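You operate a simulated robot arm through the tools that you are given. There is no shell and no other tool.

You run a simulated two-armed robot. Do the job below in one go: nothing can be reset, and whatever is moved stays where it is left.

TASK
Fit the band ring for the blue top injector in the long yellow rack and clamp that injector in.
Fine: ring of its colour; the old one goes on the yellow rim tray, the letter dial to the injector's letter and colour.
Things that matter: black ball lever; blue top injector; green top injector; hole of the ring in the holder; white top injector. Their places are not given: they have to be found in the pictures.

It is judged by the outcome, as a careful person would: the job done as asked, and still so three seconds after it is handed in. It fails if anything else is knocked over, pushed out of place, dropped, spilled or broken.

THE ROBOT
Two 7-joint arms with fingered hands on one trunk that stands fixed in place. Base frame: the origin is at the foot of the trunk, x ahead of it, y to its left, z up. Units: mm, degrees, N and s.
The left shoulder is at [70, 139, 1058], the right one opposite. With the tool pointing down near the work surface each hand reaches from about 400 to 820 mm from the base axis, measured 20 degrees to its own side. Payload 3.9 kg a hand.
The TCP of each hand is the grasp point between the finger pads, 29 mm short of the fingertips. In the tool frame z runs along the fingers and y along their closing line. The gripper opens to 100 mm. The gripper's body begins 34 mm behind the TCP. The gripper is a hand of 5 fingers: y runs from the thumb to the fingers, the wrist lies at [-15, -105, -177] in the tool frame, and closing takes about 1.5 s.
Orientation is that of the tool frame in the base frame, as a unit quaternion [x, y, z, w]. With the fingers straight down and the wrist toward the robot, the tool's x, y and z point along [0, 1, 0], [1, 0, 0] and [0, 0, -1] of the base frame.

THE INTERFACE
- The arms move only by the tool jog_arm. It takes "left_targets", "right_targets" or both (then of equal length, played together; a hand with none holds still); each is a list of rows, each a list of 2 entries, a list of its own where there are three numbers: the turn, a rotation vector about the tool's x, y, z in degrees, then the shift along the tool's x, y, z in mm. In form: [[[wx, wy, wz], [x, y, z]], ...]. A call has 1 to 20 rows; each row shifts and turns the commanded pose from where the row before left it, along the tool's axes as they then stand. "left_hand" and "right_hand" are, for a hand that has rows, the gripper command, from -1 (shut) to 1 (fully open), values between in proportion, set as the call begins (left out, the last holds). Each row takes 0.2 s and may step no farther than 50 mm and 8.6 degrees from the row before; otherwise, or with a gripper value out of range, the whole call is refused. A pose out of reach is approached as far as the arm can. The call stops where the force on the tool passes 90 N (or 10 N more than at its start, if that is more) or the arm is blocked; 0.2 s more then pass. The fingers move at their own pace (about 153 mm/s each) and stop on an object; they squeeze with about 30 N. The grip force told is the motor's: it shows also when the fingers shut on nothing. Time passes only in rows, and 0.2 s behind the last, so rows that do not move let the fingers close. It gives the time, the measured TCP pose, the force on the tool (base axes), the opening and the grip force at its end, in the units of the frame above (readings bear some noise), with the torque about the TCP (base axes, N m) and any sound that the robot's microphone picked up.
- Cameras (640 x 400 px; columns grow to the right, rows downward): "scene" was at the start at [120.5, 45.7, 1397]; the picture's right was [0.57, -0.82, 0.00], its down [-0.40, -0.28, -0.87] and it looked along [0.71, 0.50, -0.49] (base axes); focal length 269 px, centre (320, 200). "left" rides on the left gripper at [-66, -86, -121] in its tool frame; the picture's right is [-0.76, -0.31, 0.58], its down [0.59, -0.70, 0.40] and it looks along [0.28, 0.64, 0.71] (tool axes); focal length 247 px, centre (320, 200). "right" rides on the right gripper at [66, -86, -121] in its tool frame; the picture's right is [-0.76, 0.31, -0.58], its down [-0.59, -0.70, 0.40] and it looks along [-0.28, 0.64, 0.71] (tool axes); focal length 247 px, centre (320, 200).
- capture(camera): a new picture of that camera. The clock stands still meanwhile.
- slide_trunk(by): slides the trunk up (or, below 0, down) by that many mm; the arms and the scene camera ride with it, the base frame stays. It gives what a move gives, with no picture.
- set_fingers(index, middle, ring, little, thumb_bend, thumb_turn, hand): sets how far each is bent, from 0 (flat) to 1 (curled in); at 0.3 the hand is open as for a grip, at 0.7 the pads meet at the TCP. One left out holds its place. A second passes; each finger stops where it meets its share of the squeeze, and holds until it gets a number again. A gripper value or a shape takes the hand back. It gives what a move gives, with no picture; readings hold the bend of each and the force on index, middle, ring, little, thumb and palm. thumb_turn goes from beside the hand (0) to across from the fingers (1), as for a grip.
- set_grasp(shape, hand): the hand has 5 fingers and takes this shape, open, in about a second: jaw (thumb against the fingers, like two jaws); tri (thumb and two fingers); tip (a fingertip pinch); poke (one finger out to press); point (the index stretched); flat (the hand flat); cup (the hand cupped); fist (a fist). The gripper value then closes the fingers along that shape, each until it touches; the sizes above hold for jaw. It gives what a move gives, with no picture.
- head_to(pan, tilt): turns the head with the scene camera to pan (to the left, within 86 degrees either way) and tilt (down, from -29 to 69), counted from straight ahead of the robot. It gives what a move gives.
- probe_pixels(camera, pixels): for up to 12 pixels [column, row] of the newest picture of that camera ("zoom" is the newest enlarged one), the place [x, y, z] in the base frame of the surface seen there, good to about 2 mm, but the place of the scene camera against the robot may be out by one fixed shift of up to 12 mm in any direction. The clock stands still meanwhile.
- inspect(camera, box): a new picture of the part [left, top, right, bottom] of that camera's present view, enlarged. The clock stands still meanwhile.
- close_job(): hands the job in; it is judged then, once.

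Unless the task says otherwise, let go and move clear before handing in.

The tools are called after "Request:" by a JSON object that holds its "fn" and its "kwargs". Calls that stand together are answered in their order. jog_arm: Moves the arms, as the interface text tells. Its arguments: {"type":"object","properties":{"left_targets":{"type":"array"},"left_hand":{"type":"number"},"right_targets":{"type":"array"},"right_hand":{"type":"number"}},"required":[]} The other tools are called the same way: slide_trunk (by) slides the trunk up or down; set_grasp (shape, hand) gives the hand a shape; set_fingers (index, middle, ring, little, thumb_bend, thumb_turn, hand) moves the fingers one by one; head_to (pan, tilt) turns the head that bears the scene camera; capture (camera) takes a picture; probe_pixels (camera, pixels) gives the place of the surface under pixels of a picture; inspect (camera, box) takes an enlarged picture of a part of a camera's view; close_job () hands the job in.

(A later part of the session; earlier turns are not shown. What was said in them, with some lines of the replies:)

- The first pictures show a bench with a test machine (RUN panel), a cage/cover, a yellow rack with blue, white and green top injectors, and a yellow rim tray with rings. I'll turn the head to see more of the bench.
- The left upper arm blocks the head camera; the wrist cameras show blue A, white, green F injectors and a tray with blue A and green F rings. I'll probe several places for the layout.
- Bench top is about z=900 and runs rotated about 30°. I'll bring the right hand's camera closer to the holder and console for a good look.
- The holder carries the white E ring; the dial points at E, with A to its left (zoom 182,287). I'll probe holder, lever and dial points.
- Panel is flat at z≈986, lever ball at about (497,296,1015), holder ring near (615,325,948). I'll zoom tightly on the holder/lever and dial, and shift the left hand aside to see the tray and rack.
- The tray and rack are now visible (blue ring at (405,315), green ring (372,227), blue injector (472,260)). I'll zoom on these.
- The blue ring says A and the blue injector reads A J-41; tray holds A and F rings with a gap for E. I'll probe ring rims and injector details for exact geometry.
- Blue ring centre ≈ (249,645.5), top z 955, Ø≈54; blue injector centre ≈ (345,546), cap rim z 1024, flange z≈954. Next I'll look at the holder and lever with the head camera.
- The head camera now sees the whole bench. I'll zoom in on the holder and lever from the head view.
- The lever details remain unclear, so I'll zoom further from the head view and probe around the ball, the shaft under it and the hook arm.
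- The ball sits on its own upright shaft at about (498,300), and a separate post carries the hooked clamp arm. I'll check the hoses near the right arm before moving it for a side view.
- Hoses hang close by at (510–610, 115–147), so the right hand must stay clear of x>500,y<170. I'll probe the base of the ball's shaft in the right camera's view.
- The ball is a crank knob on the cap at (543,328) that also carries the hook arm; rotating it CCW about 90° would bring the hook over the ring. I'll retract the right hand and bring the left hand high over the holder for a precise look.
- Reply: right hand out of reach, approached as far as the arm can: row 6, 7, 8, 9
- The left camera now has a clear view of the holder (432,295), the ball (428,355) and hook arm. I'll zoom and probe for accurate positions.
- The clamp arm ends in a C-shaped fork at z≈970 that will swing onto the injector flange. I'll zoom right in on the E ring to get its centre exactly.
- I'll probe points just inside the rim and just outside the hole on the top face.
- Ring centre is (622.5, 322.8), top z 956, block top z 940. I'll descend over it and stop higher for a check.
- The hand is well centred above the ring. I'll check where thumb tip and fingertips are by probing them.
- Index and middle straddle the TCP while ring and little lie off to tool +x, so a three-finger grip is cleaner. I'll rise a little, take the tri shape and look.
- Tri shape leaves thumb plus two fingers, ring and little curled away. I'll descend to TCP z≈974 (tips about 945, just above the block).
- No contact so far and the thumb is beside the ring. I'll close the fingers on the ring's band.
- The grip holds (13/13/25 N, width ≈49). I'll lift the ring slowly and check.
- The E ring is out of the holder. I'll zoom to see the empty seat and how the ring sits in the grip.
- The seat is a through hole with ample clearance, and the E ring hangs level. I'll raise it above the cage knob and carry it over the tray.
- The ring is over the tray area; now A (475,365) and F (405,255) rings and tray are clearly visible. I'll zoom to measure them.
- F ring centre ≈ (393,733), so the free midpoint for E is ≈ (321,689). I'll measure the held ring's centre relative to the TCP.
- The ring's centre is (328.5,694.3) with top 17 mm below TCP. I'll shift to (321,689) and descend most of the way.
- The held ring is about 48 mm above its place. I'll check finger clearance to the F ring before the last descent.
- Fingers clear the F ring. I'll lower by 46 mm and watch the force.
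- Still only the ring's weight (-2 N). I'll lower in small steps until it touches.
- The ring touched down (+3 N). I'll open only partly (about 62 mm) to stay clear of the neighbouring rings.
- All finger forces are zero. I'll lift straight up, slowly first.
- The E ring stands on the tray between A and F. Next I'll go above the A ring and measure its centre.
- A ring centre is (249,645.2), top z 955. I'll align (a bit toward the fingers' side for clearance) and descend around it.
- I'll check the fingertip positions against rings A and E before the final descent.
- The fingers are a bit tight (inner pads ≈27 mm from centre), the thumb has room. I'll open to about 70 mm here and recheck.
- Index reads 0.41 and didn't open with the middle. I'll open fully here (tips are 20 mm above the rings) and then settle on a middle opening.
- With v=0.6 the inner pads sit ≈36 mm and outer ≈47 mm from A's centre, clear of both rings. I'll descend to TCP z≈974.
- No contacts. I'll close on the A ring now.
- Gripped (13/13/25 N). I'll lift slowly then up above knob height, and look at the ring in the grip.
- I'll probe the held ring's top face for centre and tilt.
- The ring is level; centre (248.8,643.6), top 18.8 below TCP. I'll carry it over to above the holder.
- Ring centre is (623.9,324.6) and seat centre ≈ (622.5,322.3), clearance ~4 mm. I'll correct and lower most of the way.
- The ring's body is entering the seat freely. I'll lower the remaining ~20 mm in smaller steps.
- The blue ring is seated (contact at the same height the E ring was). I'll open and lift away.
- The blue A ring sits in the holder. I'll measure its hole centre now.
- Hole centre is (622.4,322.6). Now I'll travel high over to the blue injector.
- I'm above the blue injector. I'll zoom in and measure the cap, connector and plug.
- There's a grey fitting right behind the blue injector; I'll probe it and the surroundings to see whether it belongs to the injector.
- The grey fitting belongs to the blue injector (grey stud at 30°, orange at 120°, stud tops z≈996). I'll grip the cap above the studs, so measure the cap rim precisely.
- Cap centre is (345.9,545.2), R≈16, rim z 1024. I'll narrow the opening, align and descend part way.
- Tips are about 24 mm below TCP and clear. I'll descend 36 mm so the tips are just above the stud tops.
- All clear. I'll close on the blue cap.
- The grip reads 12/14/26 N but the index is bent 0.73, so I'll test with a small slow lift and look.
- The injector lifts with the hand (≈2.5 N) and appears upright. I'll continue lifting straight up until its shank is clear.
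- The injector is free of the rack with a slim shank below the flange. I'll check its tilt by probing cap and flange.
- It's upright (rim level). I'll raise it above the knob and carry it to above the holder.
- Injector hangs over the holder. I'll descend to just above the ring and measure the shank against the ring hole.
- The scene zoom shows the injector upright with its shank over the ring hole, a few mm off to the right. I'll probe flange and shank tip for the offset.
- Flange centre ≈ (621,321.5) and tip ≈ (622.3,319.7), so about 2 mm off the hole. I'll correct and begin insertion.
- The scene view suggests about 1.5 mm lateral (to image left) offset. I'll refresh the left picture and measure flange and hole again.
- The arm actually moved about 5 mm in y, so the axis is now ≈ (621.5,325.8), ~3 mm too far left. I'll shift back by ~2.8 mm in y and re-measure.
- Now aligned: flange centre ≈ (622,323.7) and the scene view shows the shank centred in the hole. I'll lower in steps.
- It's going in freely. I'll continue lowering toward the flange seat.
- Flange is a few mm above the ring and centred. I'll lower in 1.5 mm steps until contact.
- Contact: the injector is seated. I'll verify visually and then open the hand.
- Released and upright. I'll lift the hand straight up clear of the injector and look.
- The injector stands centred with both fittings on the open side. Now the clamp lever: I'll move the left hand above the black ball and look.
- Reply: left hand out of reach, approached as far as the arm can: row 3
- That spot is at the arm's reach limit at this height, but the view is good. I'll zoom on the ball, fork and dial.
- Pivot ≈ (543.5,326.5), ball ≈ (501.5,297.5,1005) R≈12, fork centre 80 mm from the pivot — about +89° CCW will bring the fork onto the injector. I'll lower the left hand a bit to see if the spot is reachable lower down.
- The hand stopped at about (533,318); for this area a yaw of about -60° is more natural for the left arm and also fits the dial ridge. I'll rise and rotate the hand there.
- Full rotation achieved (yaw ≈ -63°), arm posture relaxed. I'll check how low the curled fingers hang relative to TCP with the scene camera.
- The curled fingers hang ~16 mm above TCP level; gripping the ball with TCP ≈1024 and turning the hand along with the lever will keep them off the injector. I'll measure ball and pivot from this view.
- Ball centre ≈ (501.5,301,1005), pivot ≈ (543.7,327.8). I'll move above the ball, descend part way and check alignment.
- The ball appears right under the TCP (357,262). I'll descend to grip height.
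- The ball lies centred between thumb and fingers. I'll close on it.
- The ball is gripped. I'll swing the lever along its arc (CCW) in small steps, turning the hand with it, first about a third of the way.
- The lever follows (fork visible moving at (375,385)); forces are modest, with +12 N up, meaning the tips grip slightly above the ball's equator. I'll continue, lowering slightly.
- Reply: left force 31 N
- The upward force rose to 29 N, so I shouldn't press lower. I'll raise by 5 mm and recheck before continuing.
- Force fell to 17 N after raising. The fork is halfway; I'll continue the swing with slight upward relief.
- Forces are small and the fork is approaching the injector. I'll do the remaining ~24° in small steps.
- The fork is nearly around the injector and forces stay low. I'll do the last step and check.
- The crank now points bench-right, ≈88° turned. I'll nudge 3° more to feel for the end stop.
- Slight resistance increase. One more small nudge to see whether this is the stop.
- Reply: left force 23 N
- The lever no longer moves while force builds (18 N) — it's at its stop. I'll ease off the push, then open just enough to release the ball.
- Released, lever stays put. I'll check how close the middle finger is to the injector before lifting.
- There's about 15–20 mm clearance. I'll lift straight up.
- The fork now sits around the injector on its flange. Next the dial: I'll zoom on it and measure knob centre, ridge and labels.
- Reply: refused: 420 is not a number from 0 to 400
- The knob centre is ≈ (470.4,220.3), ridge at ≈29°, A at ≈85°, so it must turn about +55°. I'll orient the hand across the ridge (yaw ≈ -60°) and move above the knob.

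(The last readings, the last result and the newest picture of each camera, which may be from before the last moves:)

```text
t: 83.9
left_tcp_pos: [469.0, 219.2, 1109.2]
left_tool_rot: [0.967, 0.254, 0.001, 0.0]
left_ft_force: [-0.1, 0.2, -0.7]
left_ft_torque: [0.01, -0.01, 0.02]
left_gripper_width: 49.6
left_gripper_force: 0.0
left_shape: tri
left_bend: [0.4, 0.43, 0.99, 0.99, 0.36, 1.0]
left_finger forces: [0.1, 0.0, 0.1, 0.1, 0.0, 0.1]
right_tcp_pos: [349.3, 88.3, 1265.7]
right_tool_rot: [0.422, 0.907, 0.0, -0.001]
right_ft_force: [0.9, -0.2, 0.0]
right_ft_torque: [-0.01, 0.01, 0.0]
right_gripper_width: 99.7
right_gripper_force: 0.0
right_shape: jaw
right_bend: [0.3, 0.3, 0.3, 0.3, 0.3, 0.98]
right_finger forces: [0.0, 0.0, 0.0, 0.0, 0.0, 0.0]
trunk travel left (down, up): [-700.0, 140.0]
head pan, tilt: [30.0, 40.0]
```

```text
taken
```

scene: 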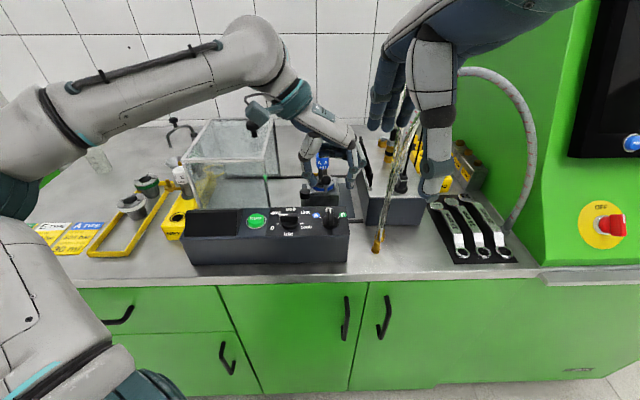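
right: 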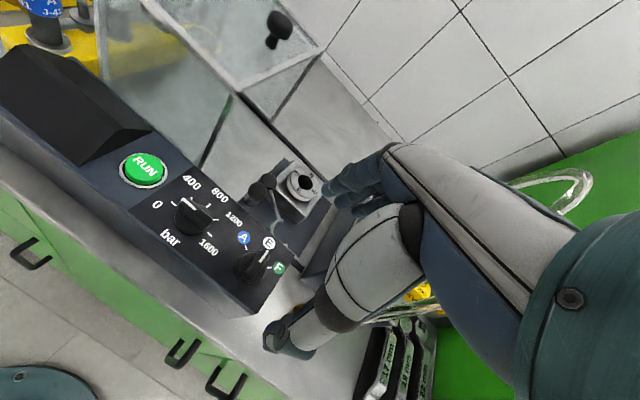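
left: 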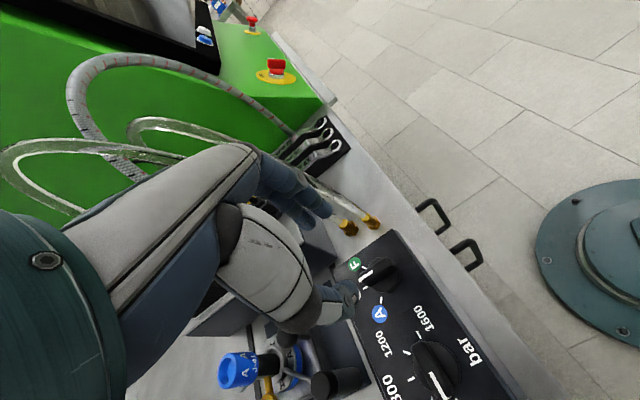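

Reached: TCP (469,219,1109) right above the knob. I'll zoom in to check alignment of the hand with the ridge.

Request:
{"fn": "inspect", "kwargs": {"camera": "left", "box": [326, 240, 438, 310]}}

Request:
{"fn": "probe_pixels", "kwargs": {"camera": "zoom", "pixels": [[205, 210], [240, 190], [290, 180], [340, 165], [385, 150], [410, 140], [300, 260], [290, 100], [300, 420], [305, 350], [165, 140], [225, 180]]}}

```text
5.71 times, centred on (382, 275) of left
```

zoom: 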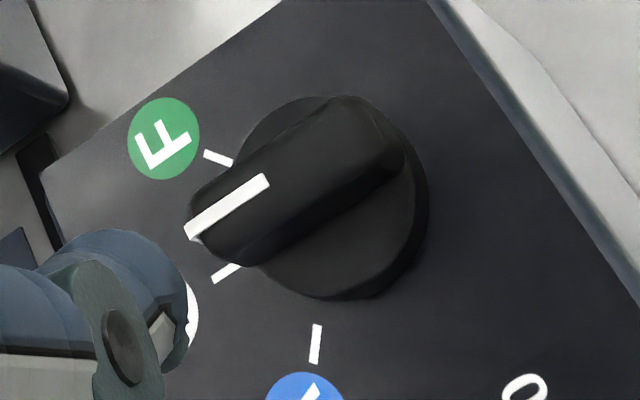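

```text
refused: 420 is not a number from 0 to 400
```

Request:
{"fn": "probe_pixels", "kwargs": {"camera": "zoom", "pixels": [[195, 225], [225, 205], [265, 182], [300, 165], [350, 135], [385, 125], [218, 157], [226, 272], [316, 343], [425, 210], [340, 298], [300, 275]]}}

Request:
{"fn": "probe_pixels", "kwargs": {"camera": "zoom", "pixels": [[205, 250], [250, 265], [395, 170], [345, 100], [215, 195], [300, 230], [240, 250], [380, 190], [330, 185], [300, 200], [260, 225], [370, 150]]}}

```text
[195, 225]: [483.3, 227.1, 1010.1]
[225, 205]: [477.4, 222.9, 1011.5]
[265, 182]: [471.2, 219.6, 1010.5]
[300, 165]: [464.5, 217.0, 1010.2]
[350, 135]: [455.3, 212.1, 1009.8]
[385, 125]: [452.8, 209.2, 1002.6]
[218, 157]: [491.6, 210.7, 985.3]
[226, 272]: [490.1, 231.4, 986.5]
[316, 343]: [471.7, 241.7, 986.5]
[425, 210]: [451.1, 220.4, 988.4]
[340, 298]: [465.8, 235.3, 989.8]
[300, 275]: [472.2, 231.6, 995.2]
```

```text
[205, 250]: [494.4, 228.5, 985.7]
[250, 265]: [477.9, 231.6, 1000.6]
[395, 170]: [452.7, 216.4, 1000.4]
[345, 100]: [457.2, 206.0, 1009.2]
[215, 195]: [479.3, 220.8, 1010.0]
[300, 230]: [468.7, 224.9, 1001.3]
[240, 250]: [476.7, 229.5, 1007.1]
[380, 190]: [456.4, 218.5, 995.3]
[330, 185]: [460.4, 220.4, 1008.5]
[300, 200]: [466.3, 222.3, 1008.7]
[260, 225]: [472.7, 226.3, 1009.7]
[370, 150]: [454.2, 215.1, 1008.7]
```

Knob centre ≈ (469.6,219.2), ridge 10 mm wide at z 1010, skirt top z≈995. I'll probe the fingertips to know how low they hang.

Request:
{"fn": "probe_pixels", "kwargs": {"camera": "zoom", "pixels": [[165, 320], [182, 330], [180, 290], [150, 350], [120, 250], [185, 345], [160, 370], [175, 360], [100, 300], [60, 250], [188, 310], [178, 280]]}}

Request:
{"fn": "probe_pixels", "kwargs": {"camera": "left", "pixels": [[325, 208], [330, 214], [320, 215], [315, 222], [308, 226], [302, 228], [328, 205], [318, 205], [310, 215], [300, 220], [332, 210], [312, 229]]}}

```text
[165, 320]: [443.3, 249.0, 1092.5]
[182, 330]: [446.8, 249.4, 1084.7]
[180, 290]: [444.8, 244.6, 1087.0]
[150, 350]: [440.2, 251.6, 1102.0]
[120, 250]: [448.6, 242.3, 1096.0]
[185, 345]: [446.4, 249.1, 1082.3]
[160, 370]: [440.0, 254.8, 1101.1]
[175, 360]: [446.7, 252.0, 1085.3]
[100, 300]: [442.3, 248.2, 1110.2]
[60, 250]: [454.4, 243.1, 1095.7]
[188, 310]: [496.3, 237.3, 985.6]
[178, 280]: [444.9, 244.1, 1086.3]
```

```text
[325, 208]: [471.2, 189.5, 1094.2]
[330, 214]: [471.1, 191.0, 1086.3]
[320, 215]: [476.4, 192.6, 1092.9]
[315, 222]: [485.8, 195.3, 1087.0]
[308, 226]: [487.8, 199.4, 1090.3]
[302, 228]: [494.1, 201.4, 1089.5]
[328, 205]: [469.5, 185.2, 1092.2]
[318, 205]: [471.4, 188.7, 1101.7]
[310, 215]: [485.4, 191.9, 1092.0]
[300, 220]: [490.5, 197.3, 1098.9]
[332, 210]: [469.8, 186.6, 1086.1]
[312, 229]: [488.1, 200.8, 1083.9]
```

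Tips are 25–27 mm below TCP. I'll descend to TCP z≈1022.5 so the tips straddle the ridge just above the skirt.

Request:
{"fn": "jog_arm", "kwargs": {"left_targets": [[[0, 0, 0], [0.5, 0.2, 0]], [[0, 0, 0], [0, 0, 40]], [[0, 0, 0], [0, 0, 30]], [[0, 0, 0], [0, 0, 16]], [[0, 0, 0], [0, 0, 0]]]}}

Request:
{"fn": "capture", "kwargs": {"camera": "left"}}

Request:
{"fn": "inspect", "kwargs": {"camera": "left", "box": [270, 190, 398, 270]}}

Request:
{"fn": "inspect", "kwargs": {"camera": "scene", "box": [288, 180, 368, 230]}}

```text
t: 85.1
left_tcp_pos: [468.8, 220.2, 1021.6]
left_tool_rot: [0.967, 0.254, 0.0, 0.0]
left_ft_force: [-1.1, 0.0, -0.1]
left_ft_torque: [0.01, 0.02, -0.04]
left_gripper_width: 49.9
left_gripper_force: 0.1
left_shape: tri
left_bend: [0.4, 0.43, 0.99, 0.99, 0.36, 1.0]
left_finger forces: [0.0, 0.0, 0.0, 0.0, 0.0, 0.0]
right_tcp_pos: [350.7, 88.3, 1266.7]
right_tool_rot: [0.422, 0.906, 0.0, -0.001]
right_ft_force: [0.3, -0.5, 0.0]
right_ft_torque: [0.01, 0.0, -0.01]
right_gripper_width: 99.7
right_gripper_force: 0.1
right_shape: jaw
right_bend: [0.3, 0.3, 0.3, 0.3, 0.3, 0.98]
right_finger forces: [0.0, 0.0, 0.1, 0.0, 0.0, 0.0]
trunk travel left (down, up): [-700.0, 140.0]
head pan, tilt: [30.0, 40.0]
```

```text
taken
```

left: 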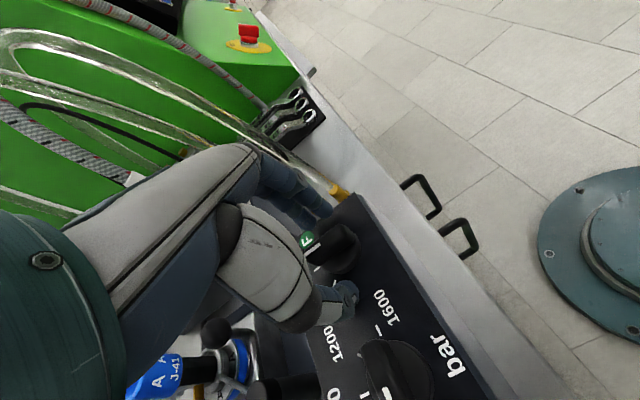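

```text
5.00 times, centred on (334, 230) of left
```

zoom: 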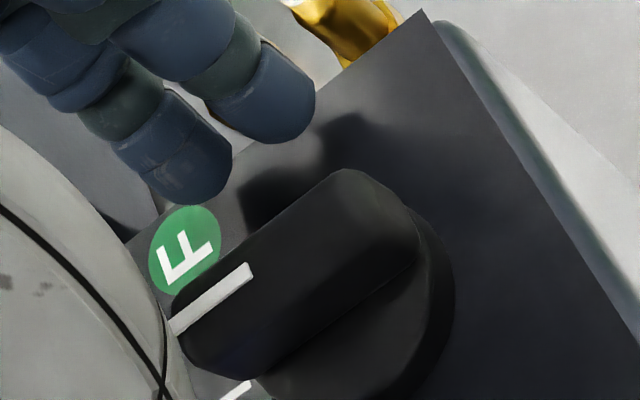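

```text
8.00 times, centred on (328, 205) of scene
```

zoom: 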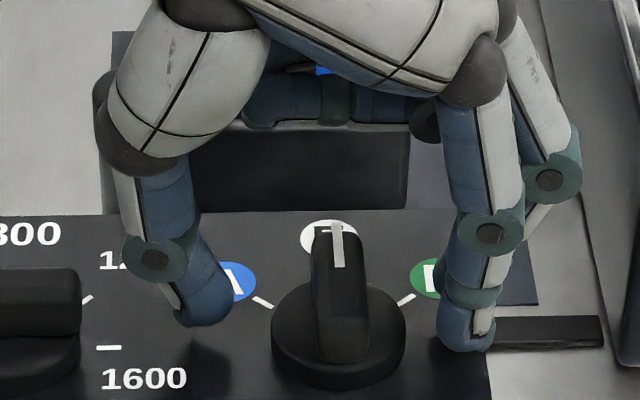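

Thumb and fingers straddle the ridge symmetrically. I'll close on it.

Request:
{"fn": "jog_arm", "kwargs": {"left_targets": [[[0, 0, 0], [0, 0, 0]], [[0, 0, 0], [0, 0, 0]], [[0, 0, 0], [0, 0, 0]], [[0, 0, 0], [0, 0, 0]], [[0, 0, 0], [0, 0, 0]], [[0, 0, 0], [0, 0, 0]]], "left_hand": -1}}

Request:
{"fn": "inspect", "kwargs": {"camera": "left", "box": [270, 190, 398, 270]}}

Request:
{"fn": "inspect", "kwargs": {"camera": "scene", "box": [288, 180, 368, 230]}}

```text
t: 86.5
left_tcp_pos: [470.2, 221.2, 1022.0]
left_tool_rot: [0.967, 0.255, 0.001, 0.0]
left_ft_force: [2.8, 0.9, 7.5]
left_ft_torque: [0.12, -0.02, 0.04]
left_gripper_width: 13.0
left_gripper_force: 29.7
left_shape: tri
left_bend: [0.64, 0.6, 1.0, 1.0, 0.73, 1.0]
left_finger forces: [13.1, 14.8, 0.0, 0.1, 26.3, 0.1]
right_tcp_pos: [350.9, 89.3, 1265.7]
right_tool_rot: [0.422, 0.907, 0.0, -0.001]
right_ft_force: [-0.3, -0.3, -0.1]
right_ft_torque: [0.02, -0.03, -0.01]
right_gripper_width: 100.1
right_gripper_force: 0.0
right_shape: jaw
right_bend: [0.3, 0.3, 0.3, 0.3, 0.3, 0.98]
right_finger forces: [0.1, 0.0, 0.0, 0.0, 0.1, 0.0]
trunk travel left (down, up): [-700.0, 140.0]
head pan, tilt: [30.0, 40.0]
```

```text
5.00 times, centred on (334, 230) of left
```

zoom: 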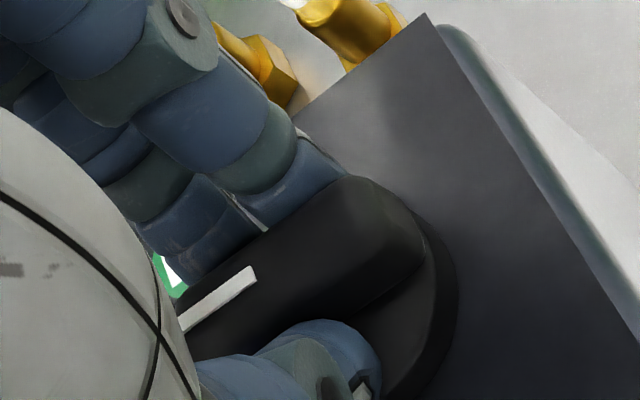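

```text
8.00 times, centred on (328, 205) of scene
```

zoom: 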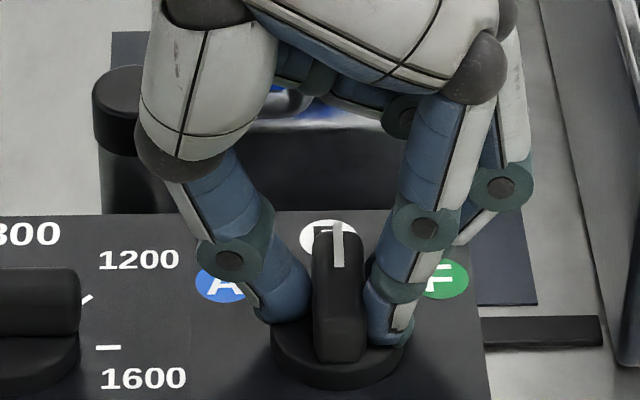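

Gripped squarely on the ridge. I'll turn CCW toward A, first about half.

Request:
{"fn": "jog_arm", "kwargs": {"left_targets": [[[0, 0, -6.9], [0, 0, 0]], [[0, 0, -6.9], [0, 0, 0]], [[0, 0, -6.9], [0, 0, 0]], [[0, 0, -6.9], [0, 0, 0]], [[0, 0, 0], [0, 0, 0]]]}}

Request:
{"fn": "inspect", "kwargs": {"camera": "scene", "box": [288, 180, 368, 230]}}

Request:
{"fn": "inspect", "kwargs": {"camera": "left", "box": [270, 190, 398, 270]}}

```text
t: 87.7
left_tcp_pos: [469.6, 219.4, 1020.8]
left_tool_rot: [0.879, 0.477, 0.001, 0.0]
left_ft_force: [-1.1, -0.3, 6.7]
left_ft_torque: [0.06, 0.17, -0.03]
left_gripper_width: 12.6
left_gripper_force: 29.9
left_shape: tri
left_bend: [0.64, 0.6, 1.0, 1.0, 0.73, 1.0]
left_finger forces: [12.4, 14.0, 0.0, 0.0, 27.3, 0.1]
right_tcp_pos: [349.0, 89.6, 1265.8]
right_tool_rot: [0.422, 0.907, 0.0, -0.001]
right_ft_force: [-0.7, 1.0, 0.8]
right_ft_torque: [0.03, -0.02, 0.01]
right_gripper_width: 99.9
right_gripper_force: 0.2
right_shape: jaw
right_bend: [0.3, 0.3, 0.3, 0.3, 0.3, 0.98]
right_finger forces: [0.0, 0.0, 0.0, 0.1, 0.1, 0.0]
trunk travel left (down, up): [-700.0, 140.0]
head pan, tilt: [30.0, 40.0]
```

```text
8.00 times, centred on (328, 205) of scene
```

zoom: 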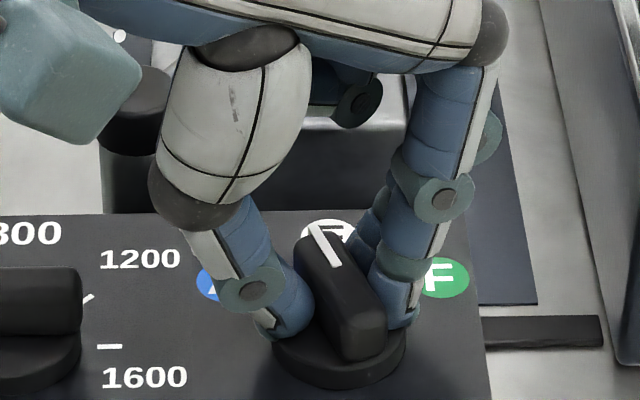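

```text
5.00 times, centred on (334, 230) of left
```

zoom: 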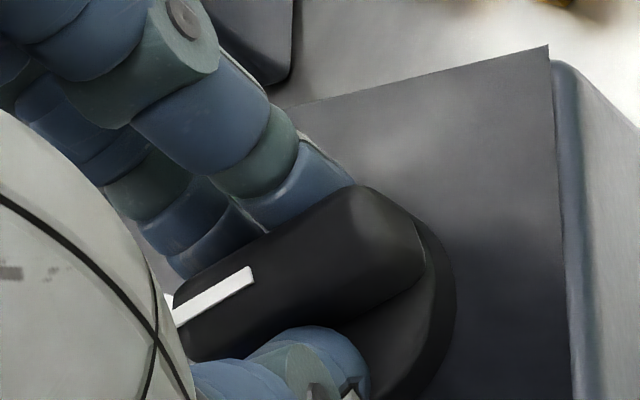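

The knob follows the hand. I'll turn the remaining ~27.5°.

Request:
{"fn": "jog_arm", "kwargs": {"left_targets": [[[0, 0, -6.9], [0, 0, 0]], [[0, 0, -6.9], [0, 0, 0]], [[0, 0, -6.9], [0, 0, 0]], [[0, 0, -6.8], [0, 0, 0]], [[0, 0, 0], [0, 0, 0]]]}}

Request:
{"fn": "inspect", "kwargs": {"camera": "scene", "box": [288, 180, 368, 230]}}

Request:
{"fn": "inspect", "kwargs": {"camera": "left", "box": [270, 190, 398, 270]}}

```text
t: 88.9
left_tcp_pos: [468.7, 221.4, 1021.5]
left_tool_rot: [0.74, 0.672, 0.001, 0.0]
left_ft_force: [-3.2, -1.7, 7.9]
left_ft_torque: [-0.01, 0.37, -0.04]
left_gripper_width: 12.6
left_gripper_force: 30.4
left_shape: tri
left_bend: [0.64, 0.61, 1.0, 1.0, 0.73, 1.0]
left_finger forces: [11.2, 12.9, 0.0, 0.1, 28.8, 0.1]
right_tcp_pos: [349.5, 88.3, 1265.6]
right_tool_rot: [0.422, 0.907, 0.001, 0.0]
right_ft_force: [0.2, -0.6, -0.7]
right_ft_torque: [0.03, 0.01, -0.01]
right_gripper_width: 99.8
right_gripper_force: 0.1
right_shape: jaw
right_bend: [0.3, 0.3, 0.3, 0.3, 0.3, 0.98]
right_finger forces: [0.0, 0.0, 0.0, 0.0, 0.0, 0.1]
trunk travel left (down, up): [-700.0, 140.0]
head pan, tilt: [30.0, 40.0]
```

```text
8.00 times, centred on (328, 205) of scene
```

zoom: 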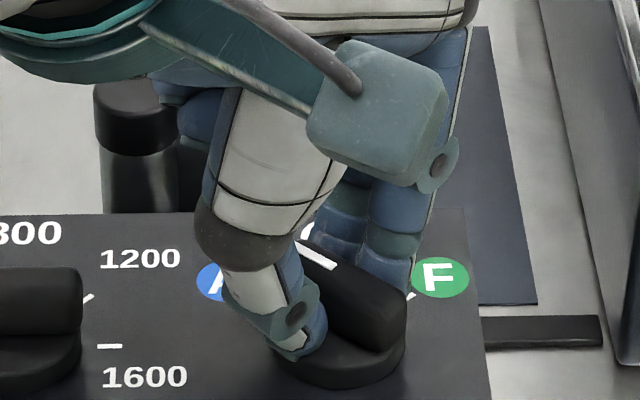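

```text
5.00 times, centred on (334, 230) of left
```

zoom: 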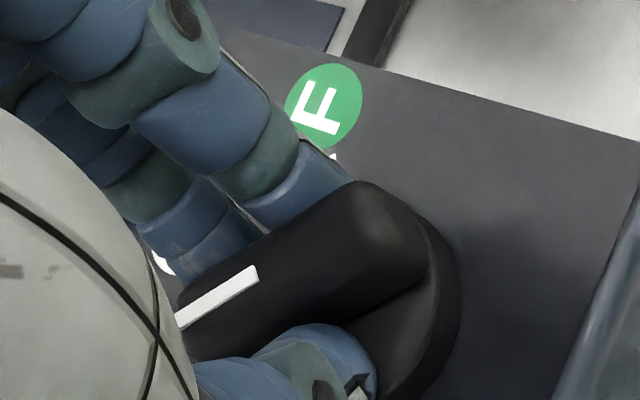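

The ridge should now point near A. I'll release, lift a little and check where the pointer is.

Request:
{"fn": "jog_arm", "kwargs": {"left_targets": [[[0, 0, 0], [0, 0, 0]], [[0, 0, 0], [0, 0, 0]], [[0, 0, 0], [0, 0, 0]]], "left_hand": 0}}

Request:
{"fn": "jog_arm", "kwargs": {"left_targets": [[[0, 0, 0], [0, 0, -20]], [[0, 0, 0], [0, 0, -40]], [[0, 0, 0], [0, 0, -40]], [[0, 0, 0], [0, 0, 0]]]}}

Request:
{"fn": "capture", "kwargs": {"camera": "left"}}

Request:
{"fn": "inspect", "kwargs": {"camera": "left", "box": [326, 230, 438, 300]}}

Request:
{"fn": "inspect", "kwargs": {"camera": "scene", "box": [288, 180, 368, 230]}}

```text
t: 89.7
left_tcp_pos: [469.2, 221.6, 1020.9]
left_tool_rot: [0.74, 0.672, 0.0, 0.0]
left_ft_force: [-0.5, -0.3, -0.1]
left_ft_torque: [-0.01, -0.02, 0.03]
left_gripper_width: 50.0
left_gripper_force: 0.0
left_shape: tri
left_bend: [0.4, 0.43, 0.99, 1.0, 0.36, 1.0]
left_finger forces: [0.1, 0.0, 0.0, 0.0, 0.1, 0.1]
right_tcp_pos: [348.8, 88.2, 1266.7]
right_tool_rot: [0.422, 0.907, 0.001, 0.0]
right_ft_force: [0.0, 0.5, 0.1]
right_ft_torque: [0.0, 0.0, -0.02]
right_gripper_width: 99.8
right_gripper_force: 0.0
right_shape: jaw
right_bend: [0.3, 0.3, 0.3, 0.3, 0.3, 0.98]
right_finger forces: [0.0, 0.1, 0.0, 0.0, 0.0, 0.0]
trunk travel left (down, up): [-700.0, 140.0]
head pan, tilt: [30.0, 40.0]
```

```text
t: 90.7
left_tcp_pos: [468.3, 222.3, 1119.9]
left_tool_rot: [0.741, 0.672, 0.0, 0.0]
left_ft_force: [0.4, 0.5, 0.8]
left_ft_torque: [-0.01, -0.02, 0.03]
left_gripper_width: 49.9
left_gripper_force: 0.2
left_shape: tri
left_bend: [0.4, 0.43, 0.99, 0.99, 0.36, 1.0]
left_finger forces: [0.1, 0.1, 0.0, 0.0, 0.1, 0.0]
right_tcp_pos: [349.8, 89.0, 1264.4]
right_tool_rot: [0.422, 0.907, 0.001, -0.001]
right_ft_force: [0.3, 0.2, 0.4]
right_ft_torque: [-0.02, 0.02, -0.01]
right_gripper_width: 99.7
right_gripper_force: 0.1
right_shape: jaw
right_bend: [0.3, 0.3, 0.3, 0.3, 0.3, 0.98]
right_finger forces: [0.1, 0.1, 0.1, 0.1, 0.0, 0.0]
trunk travel left (down, up): [-700.0, 140.0]
head pan, tilt: [30.0, 40.0]
```

```text
taken
```

left: 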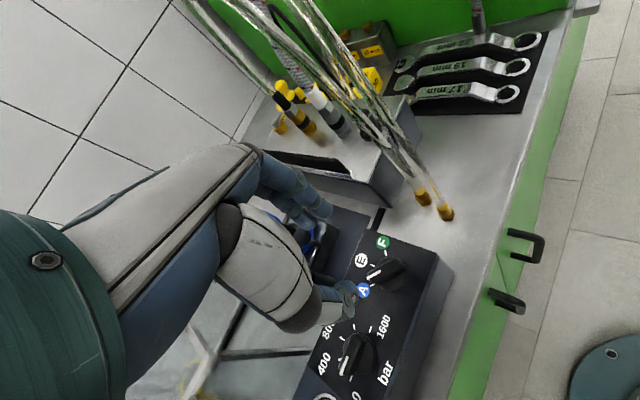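

```text
5.71 times, centred on (382, 265) of left
```

zoom: 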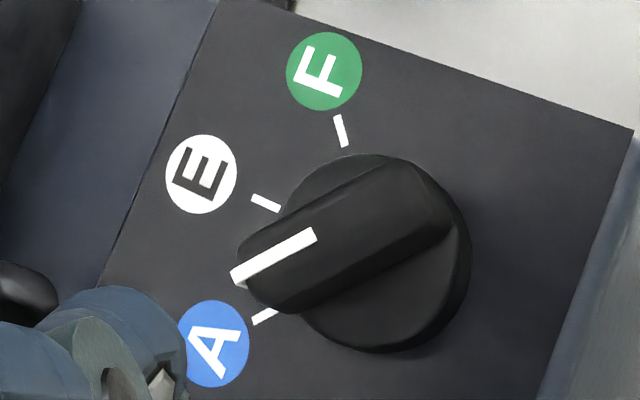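

```text
8.00 times, centred on (328, 205) of scene
```

zoom: 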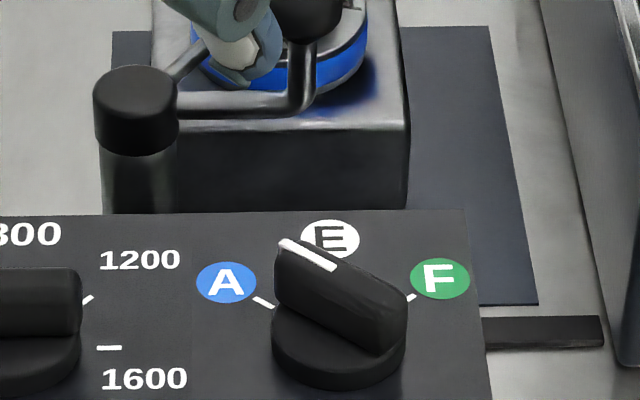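

The pointer is now parallel to the A tick (slope 0.51 in both the views). I'll verify numerically by probing the pointer line and label A.

Request:
{"fn": "probe_pixels", "kwargs": {"camera": "left", "pixels": [[368, 277.5], [380.5, 272], [374, 275], [363.5, 290], [372.5, 285.5], [361, 260], [382.5, 242], [385.5, 252.5], [372.5, 265.5], [395, 262], [402, 266], [371, 283]]}}

Request:
{"fn": "inspect", "kwargs": {"camera": "left", "box": [354, 245, 418, 285]}}

```text
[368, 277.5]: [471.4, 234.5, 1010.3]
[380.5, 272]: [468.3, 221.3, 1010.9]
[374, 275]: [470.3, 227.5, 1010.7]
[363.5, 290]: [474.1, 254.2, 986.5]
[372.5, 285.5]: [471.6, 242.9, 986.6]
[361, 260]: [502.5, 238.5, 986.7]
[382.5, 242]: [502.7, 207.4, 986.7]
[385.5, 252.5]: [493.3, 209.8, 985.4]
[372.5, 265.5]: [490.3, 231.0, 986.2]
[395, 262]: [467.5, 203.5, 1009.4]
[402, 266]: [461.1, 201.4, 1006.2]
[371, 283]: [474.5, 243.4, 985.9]
```

```text
10.00 times, centred on (386, 265) of left
```

zoom: 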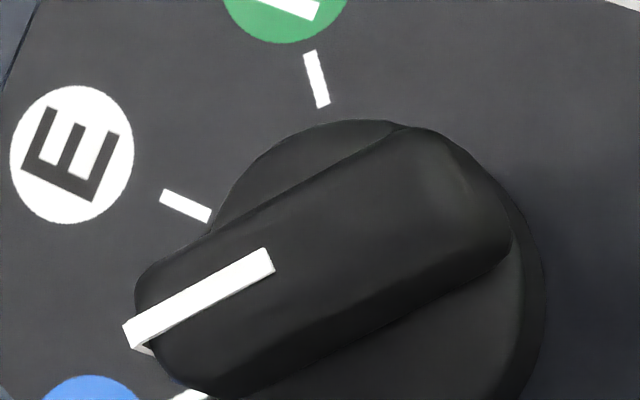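

Request:
{"fn": "inspect", "kwargs": {"camera": "left", "box": [356, 262, 396, 287]}}

```text
16.00 times, centred on (376, 274) of left
```

zoom: 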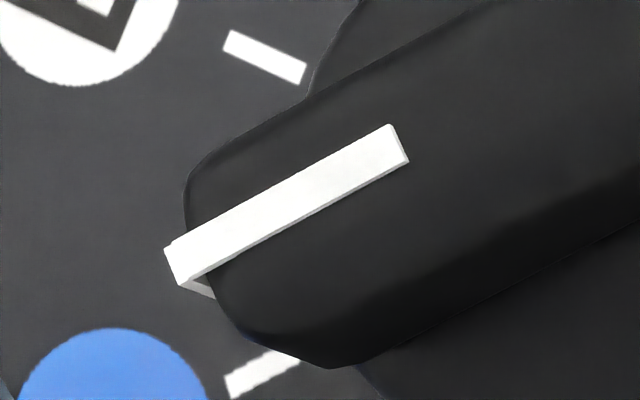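

The pointer bar and the A tick are parallel (≈-28° both), so the dial is on A. I'll move the left hand up and away to the left, and check everything.

Request:
{"fn": "jog_arm", "kwargs": {"left_targets": [[[0, 0, 0], [10, -4, -30]], [[0, 0, 0], [38, -7.4, -12]], [[0, 0, 0], [38, -7.4, -12]], [[0, 0, 0], [38, -7.4, -12]], [[0, 0, 0], [38, -7.4, -12]], [[0, 0, 0], [38, -7.4, -12]], [[0, 0, 0], [0, 0, 0]]]}}

Request:
{"fn": "capture", "kwargs": {"camera": "scene"}}

Request:
{"fn": "capture", "kwargs": {"camera": "left"}}

Request:
{"fn": "inspect", "kwargs": {"camera": "scene", "box": [270, 140, 366, 200]}}

```text
t: 92.3
left_tcp_pos: [450.9, 426.3, 1211.5]
left_tool_rot: [0.74, 0.672, 0.0, 0.0]
left_ft_force: [-0.3, 0.1, 0.9]
left_ft_torque: [-0.01, -0.01, -0.02]
left_gripper_width: 49.9
left_gripper_force: 0.0
left_shape: tri
left_bend: [0.4, 0.43, 0.99, 0.99, 0.36, 1.0]
left_finger forces: [0.0, 0.0, 0.1, 0.1, 0.1, 0.0]
right_tcp_pos: [351.2, 88.9, 1264.6]
right_tool_rot: [0.422, 0.907, 0.001, 0.0]
right_ft_force: [0.2, -0.6, 0.3]
right_ft_torque: [-0.02, -0.01, 0.07]
right_gripper_width: 99.9
right_gripper_force: 0.1
right_shape: jaw
right_bend: [0.3, 0.3, 0.3, 0.3, 0.3, 0.98]
right_finger forces: [0.0, 0.0, 0.1, 0.0, 0.0, 0.0]
trunk travel left (down, up): [-700.0, 140.0]
head pan, tilt: [30.0, 40.0]
```

```text
taken
```

scene: 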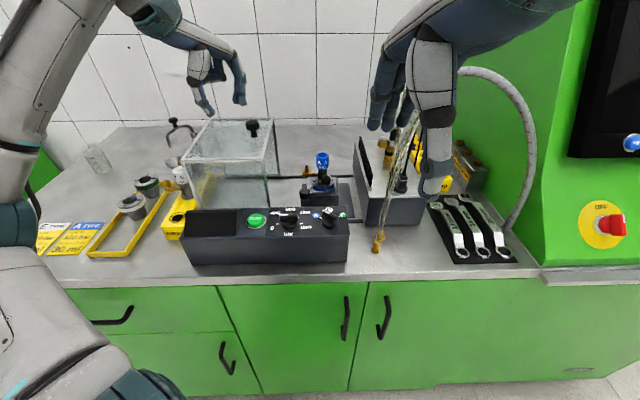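

```text
taken
```

left: 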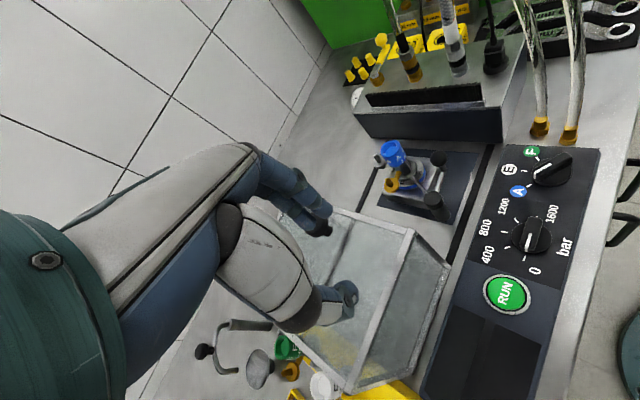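

```text
6.67 times, centred on (318, 170) of scene
```

zoom: 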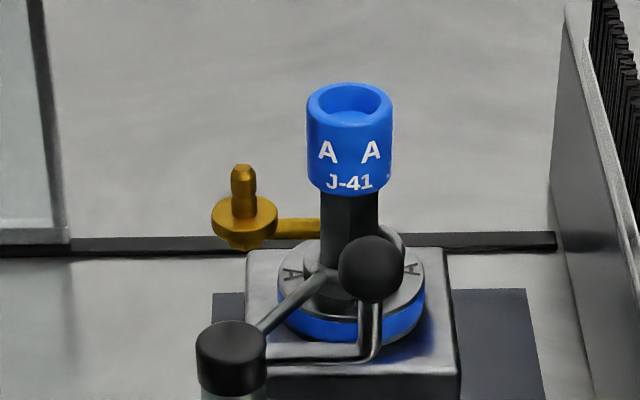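

The injector is clamped. I'll do a final check on the fork, the dials and the tray.

Request:
{"fn": "inspect", "kwargs": {"camera": "left", "box": [360, 125, 472, 225]}}

Request:
{"fn": "inspect", "kwargs": {"camera": "left", "box": [464, 130, 624, 280]}}

Request:
{"fn": "inspect", "kwargs": {"camera": "scene", "box": [30, 140, 222, 260]}}

Request:
{"fn": "inspect", "kwargs": {"camera": "scene", "box": [240, 190, 368, 270]}}

```text
4.00 times, centred on (416, 175) of left
```

zoom: 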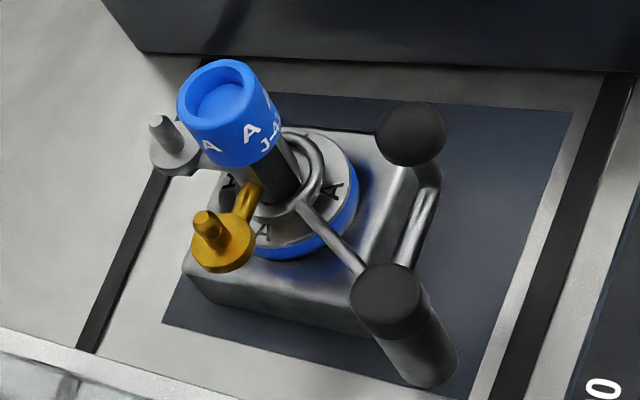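

```text
2.67 times, centred on (544, 205) of left
```

zoom: 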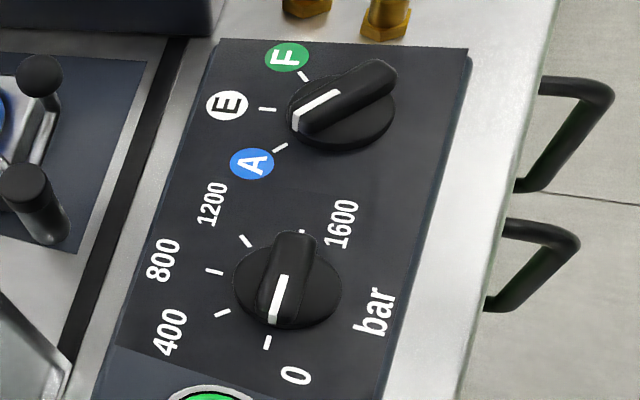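

```text
3.33 times, centred on (126, 200) of scene
```

zoom: 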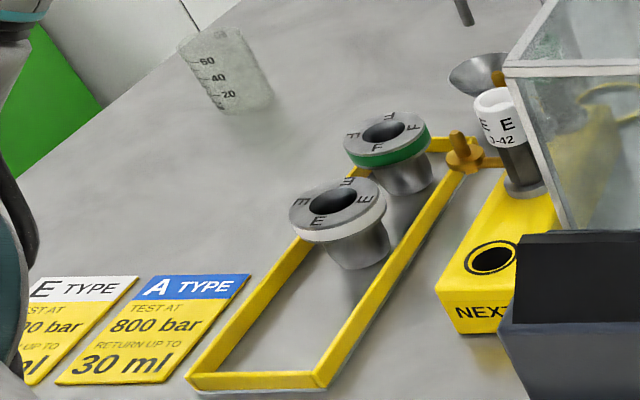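

```text
5.00 times, centred on (304, 230) of scene
```

zoom: 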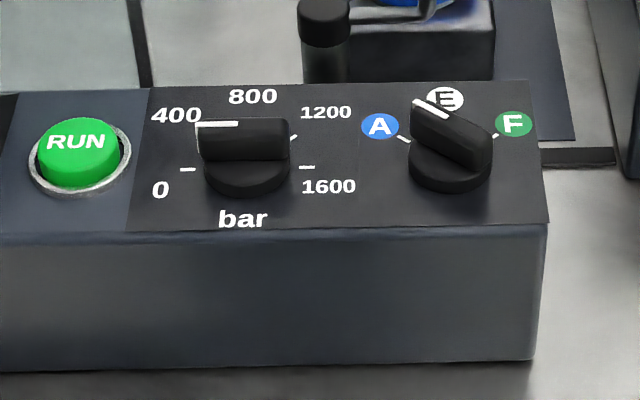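

All items are in place. I'll take one closer look at the letter dial from this different angle to be sure about the pointer.

Request:
{"fn": "inspect", "kwargs": {"camera": "left", "box": [508, 145, 588, 195]}}

Request:
{"fn": "probe_pixels", "kwargs": {"camera": "zoom", "pixels": [[85, 370], [110, 150], [190, 20], [160, 310], [185, 300], [150, 160], [230, 210], [290, 170], [350, 130], [420, 90], [470, 50], [200, 250]]}}

```text
8.00 times, centred on (548, 170) of left
```

zoom: 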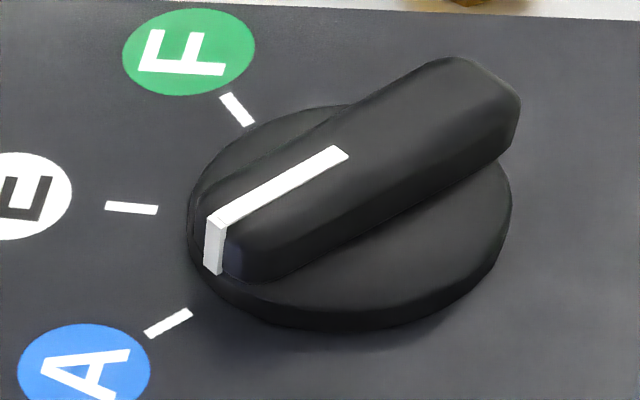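

```text
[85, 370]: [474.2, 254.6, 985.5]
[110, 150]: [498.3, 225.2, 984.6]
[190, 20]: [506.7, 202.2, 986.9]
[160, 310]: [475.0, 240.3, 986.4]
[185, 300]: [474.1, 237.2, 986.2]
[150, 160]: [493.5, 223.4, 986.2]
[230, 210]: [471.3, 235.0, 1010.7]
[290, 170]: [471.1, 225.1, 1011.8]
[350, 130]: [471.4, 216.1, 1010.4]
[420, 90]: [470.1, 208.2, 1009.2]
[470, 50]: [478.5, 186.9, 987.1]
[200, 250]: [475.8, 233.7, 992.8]
```

The pointer is parallel to the A tick here too. I'll check the lever's final angle by probing ball and pivot.

Request:
{"fn": "inspect", "kwargs": {"camera": "left", "box": [400, 145, 480, 195]}}

Request:
{"fn": "probe_pixels", "kwargs": {"camera": "left", "pixels": [[438, 158], [434, 158], [443, 158], [438, 153], [438, 164], [433, 199], [428, 198], [438, 201], [433, 195], [440, 180], [418, 185], [410, 178]]}}

```text
8.00 times, centred on (440, 170) of left
```

zoom: 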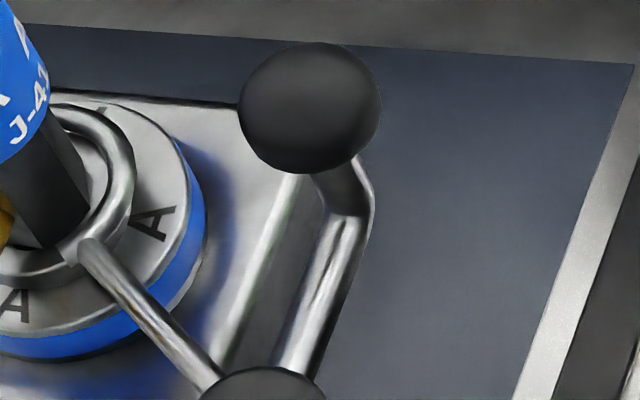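

```text
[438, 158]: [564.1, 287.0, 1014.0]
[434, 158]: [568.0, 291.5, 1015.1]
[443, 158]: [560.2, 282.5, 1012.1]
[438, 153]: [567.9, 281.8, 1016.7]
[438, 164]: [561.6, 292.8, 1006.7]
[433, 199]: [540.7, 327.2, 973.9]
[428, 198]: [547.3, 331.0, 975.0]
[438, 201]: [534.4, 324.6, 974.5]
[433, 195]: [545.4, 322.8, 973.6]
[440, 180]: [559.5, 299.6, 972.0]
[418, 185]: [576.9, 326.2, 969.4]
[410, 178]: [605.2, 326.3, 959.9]
```

Probes give a crank angle of ≈301° (started ≈212°), about 89° turned. The clamp arm points at the injector and the fork is around its hex, at the stop. The blue ring and injector are seated, the E ring is on the yellow rim tray, and the dial is on A. Both hands are empty and clear, so I'm handing in.

Request:
{"fn": "close_job", "kwargs": {}}

```text
The job is handed in.
```

The blue top injector (A, J-41) is clamped in the holder on its blue A ring, and I've handed the job in.

- **Ring:** I took the white E ring out of the holder and stood it on the yellow rim tray, between where the A ring had been and the green F ring. The blue A ring is seated in the holder in its place.
- **Injector:** It stands upright in the ring with its flange resting on the ring's top face. Its orange and grey side fittings point the same way as they did in the rack.
- **Clamp:** I swung the black ball lever about 89° until it would go no further. Its fork now sits around the injector, on top of the flange.
- **Dial:** The letter dial points at the blue A; I checked this from two camera views.

I left the bar dial and the RUN button alone. In the last pictures, nothing else on the bench looked moved or knocked over. Both hands are empty and clear of the work.
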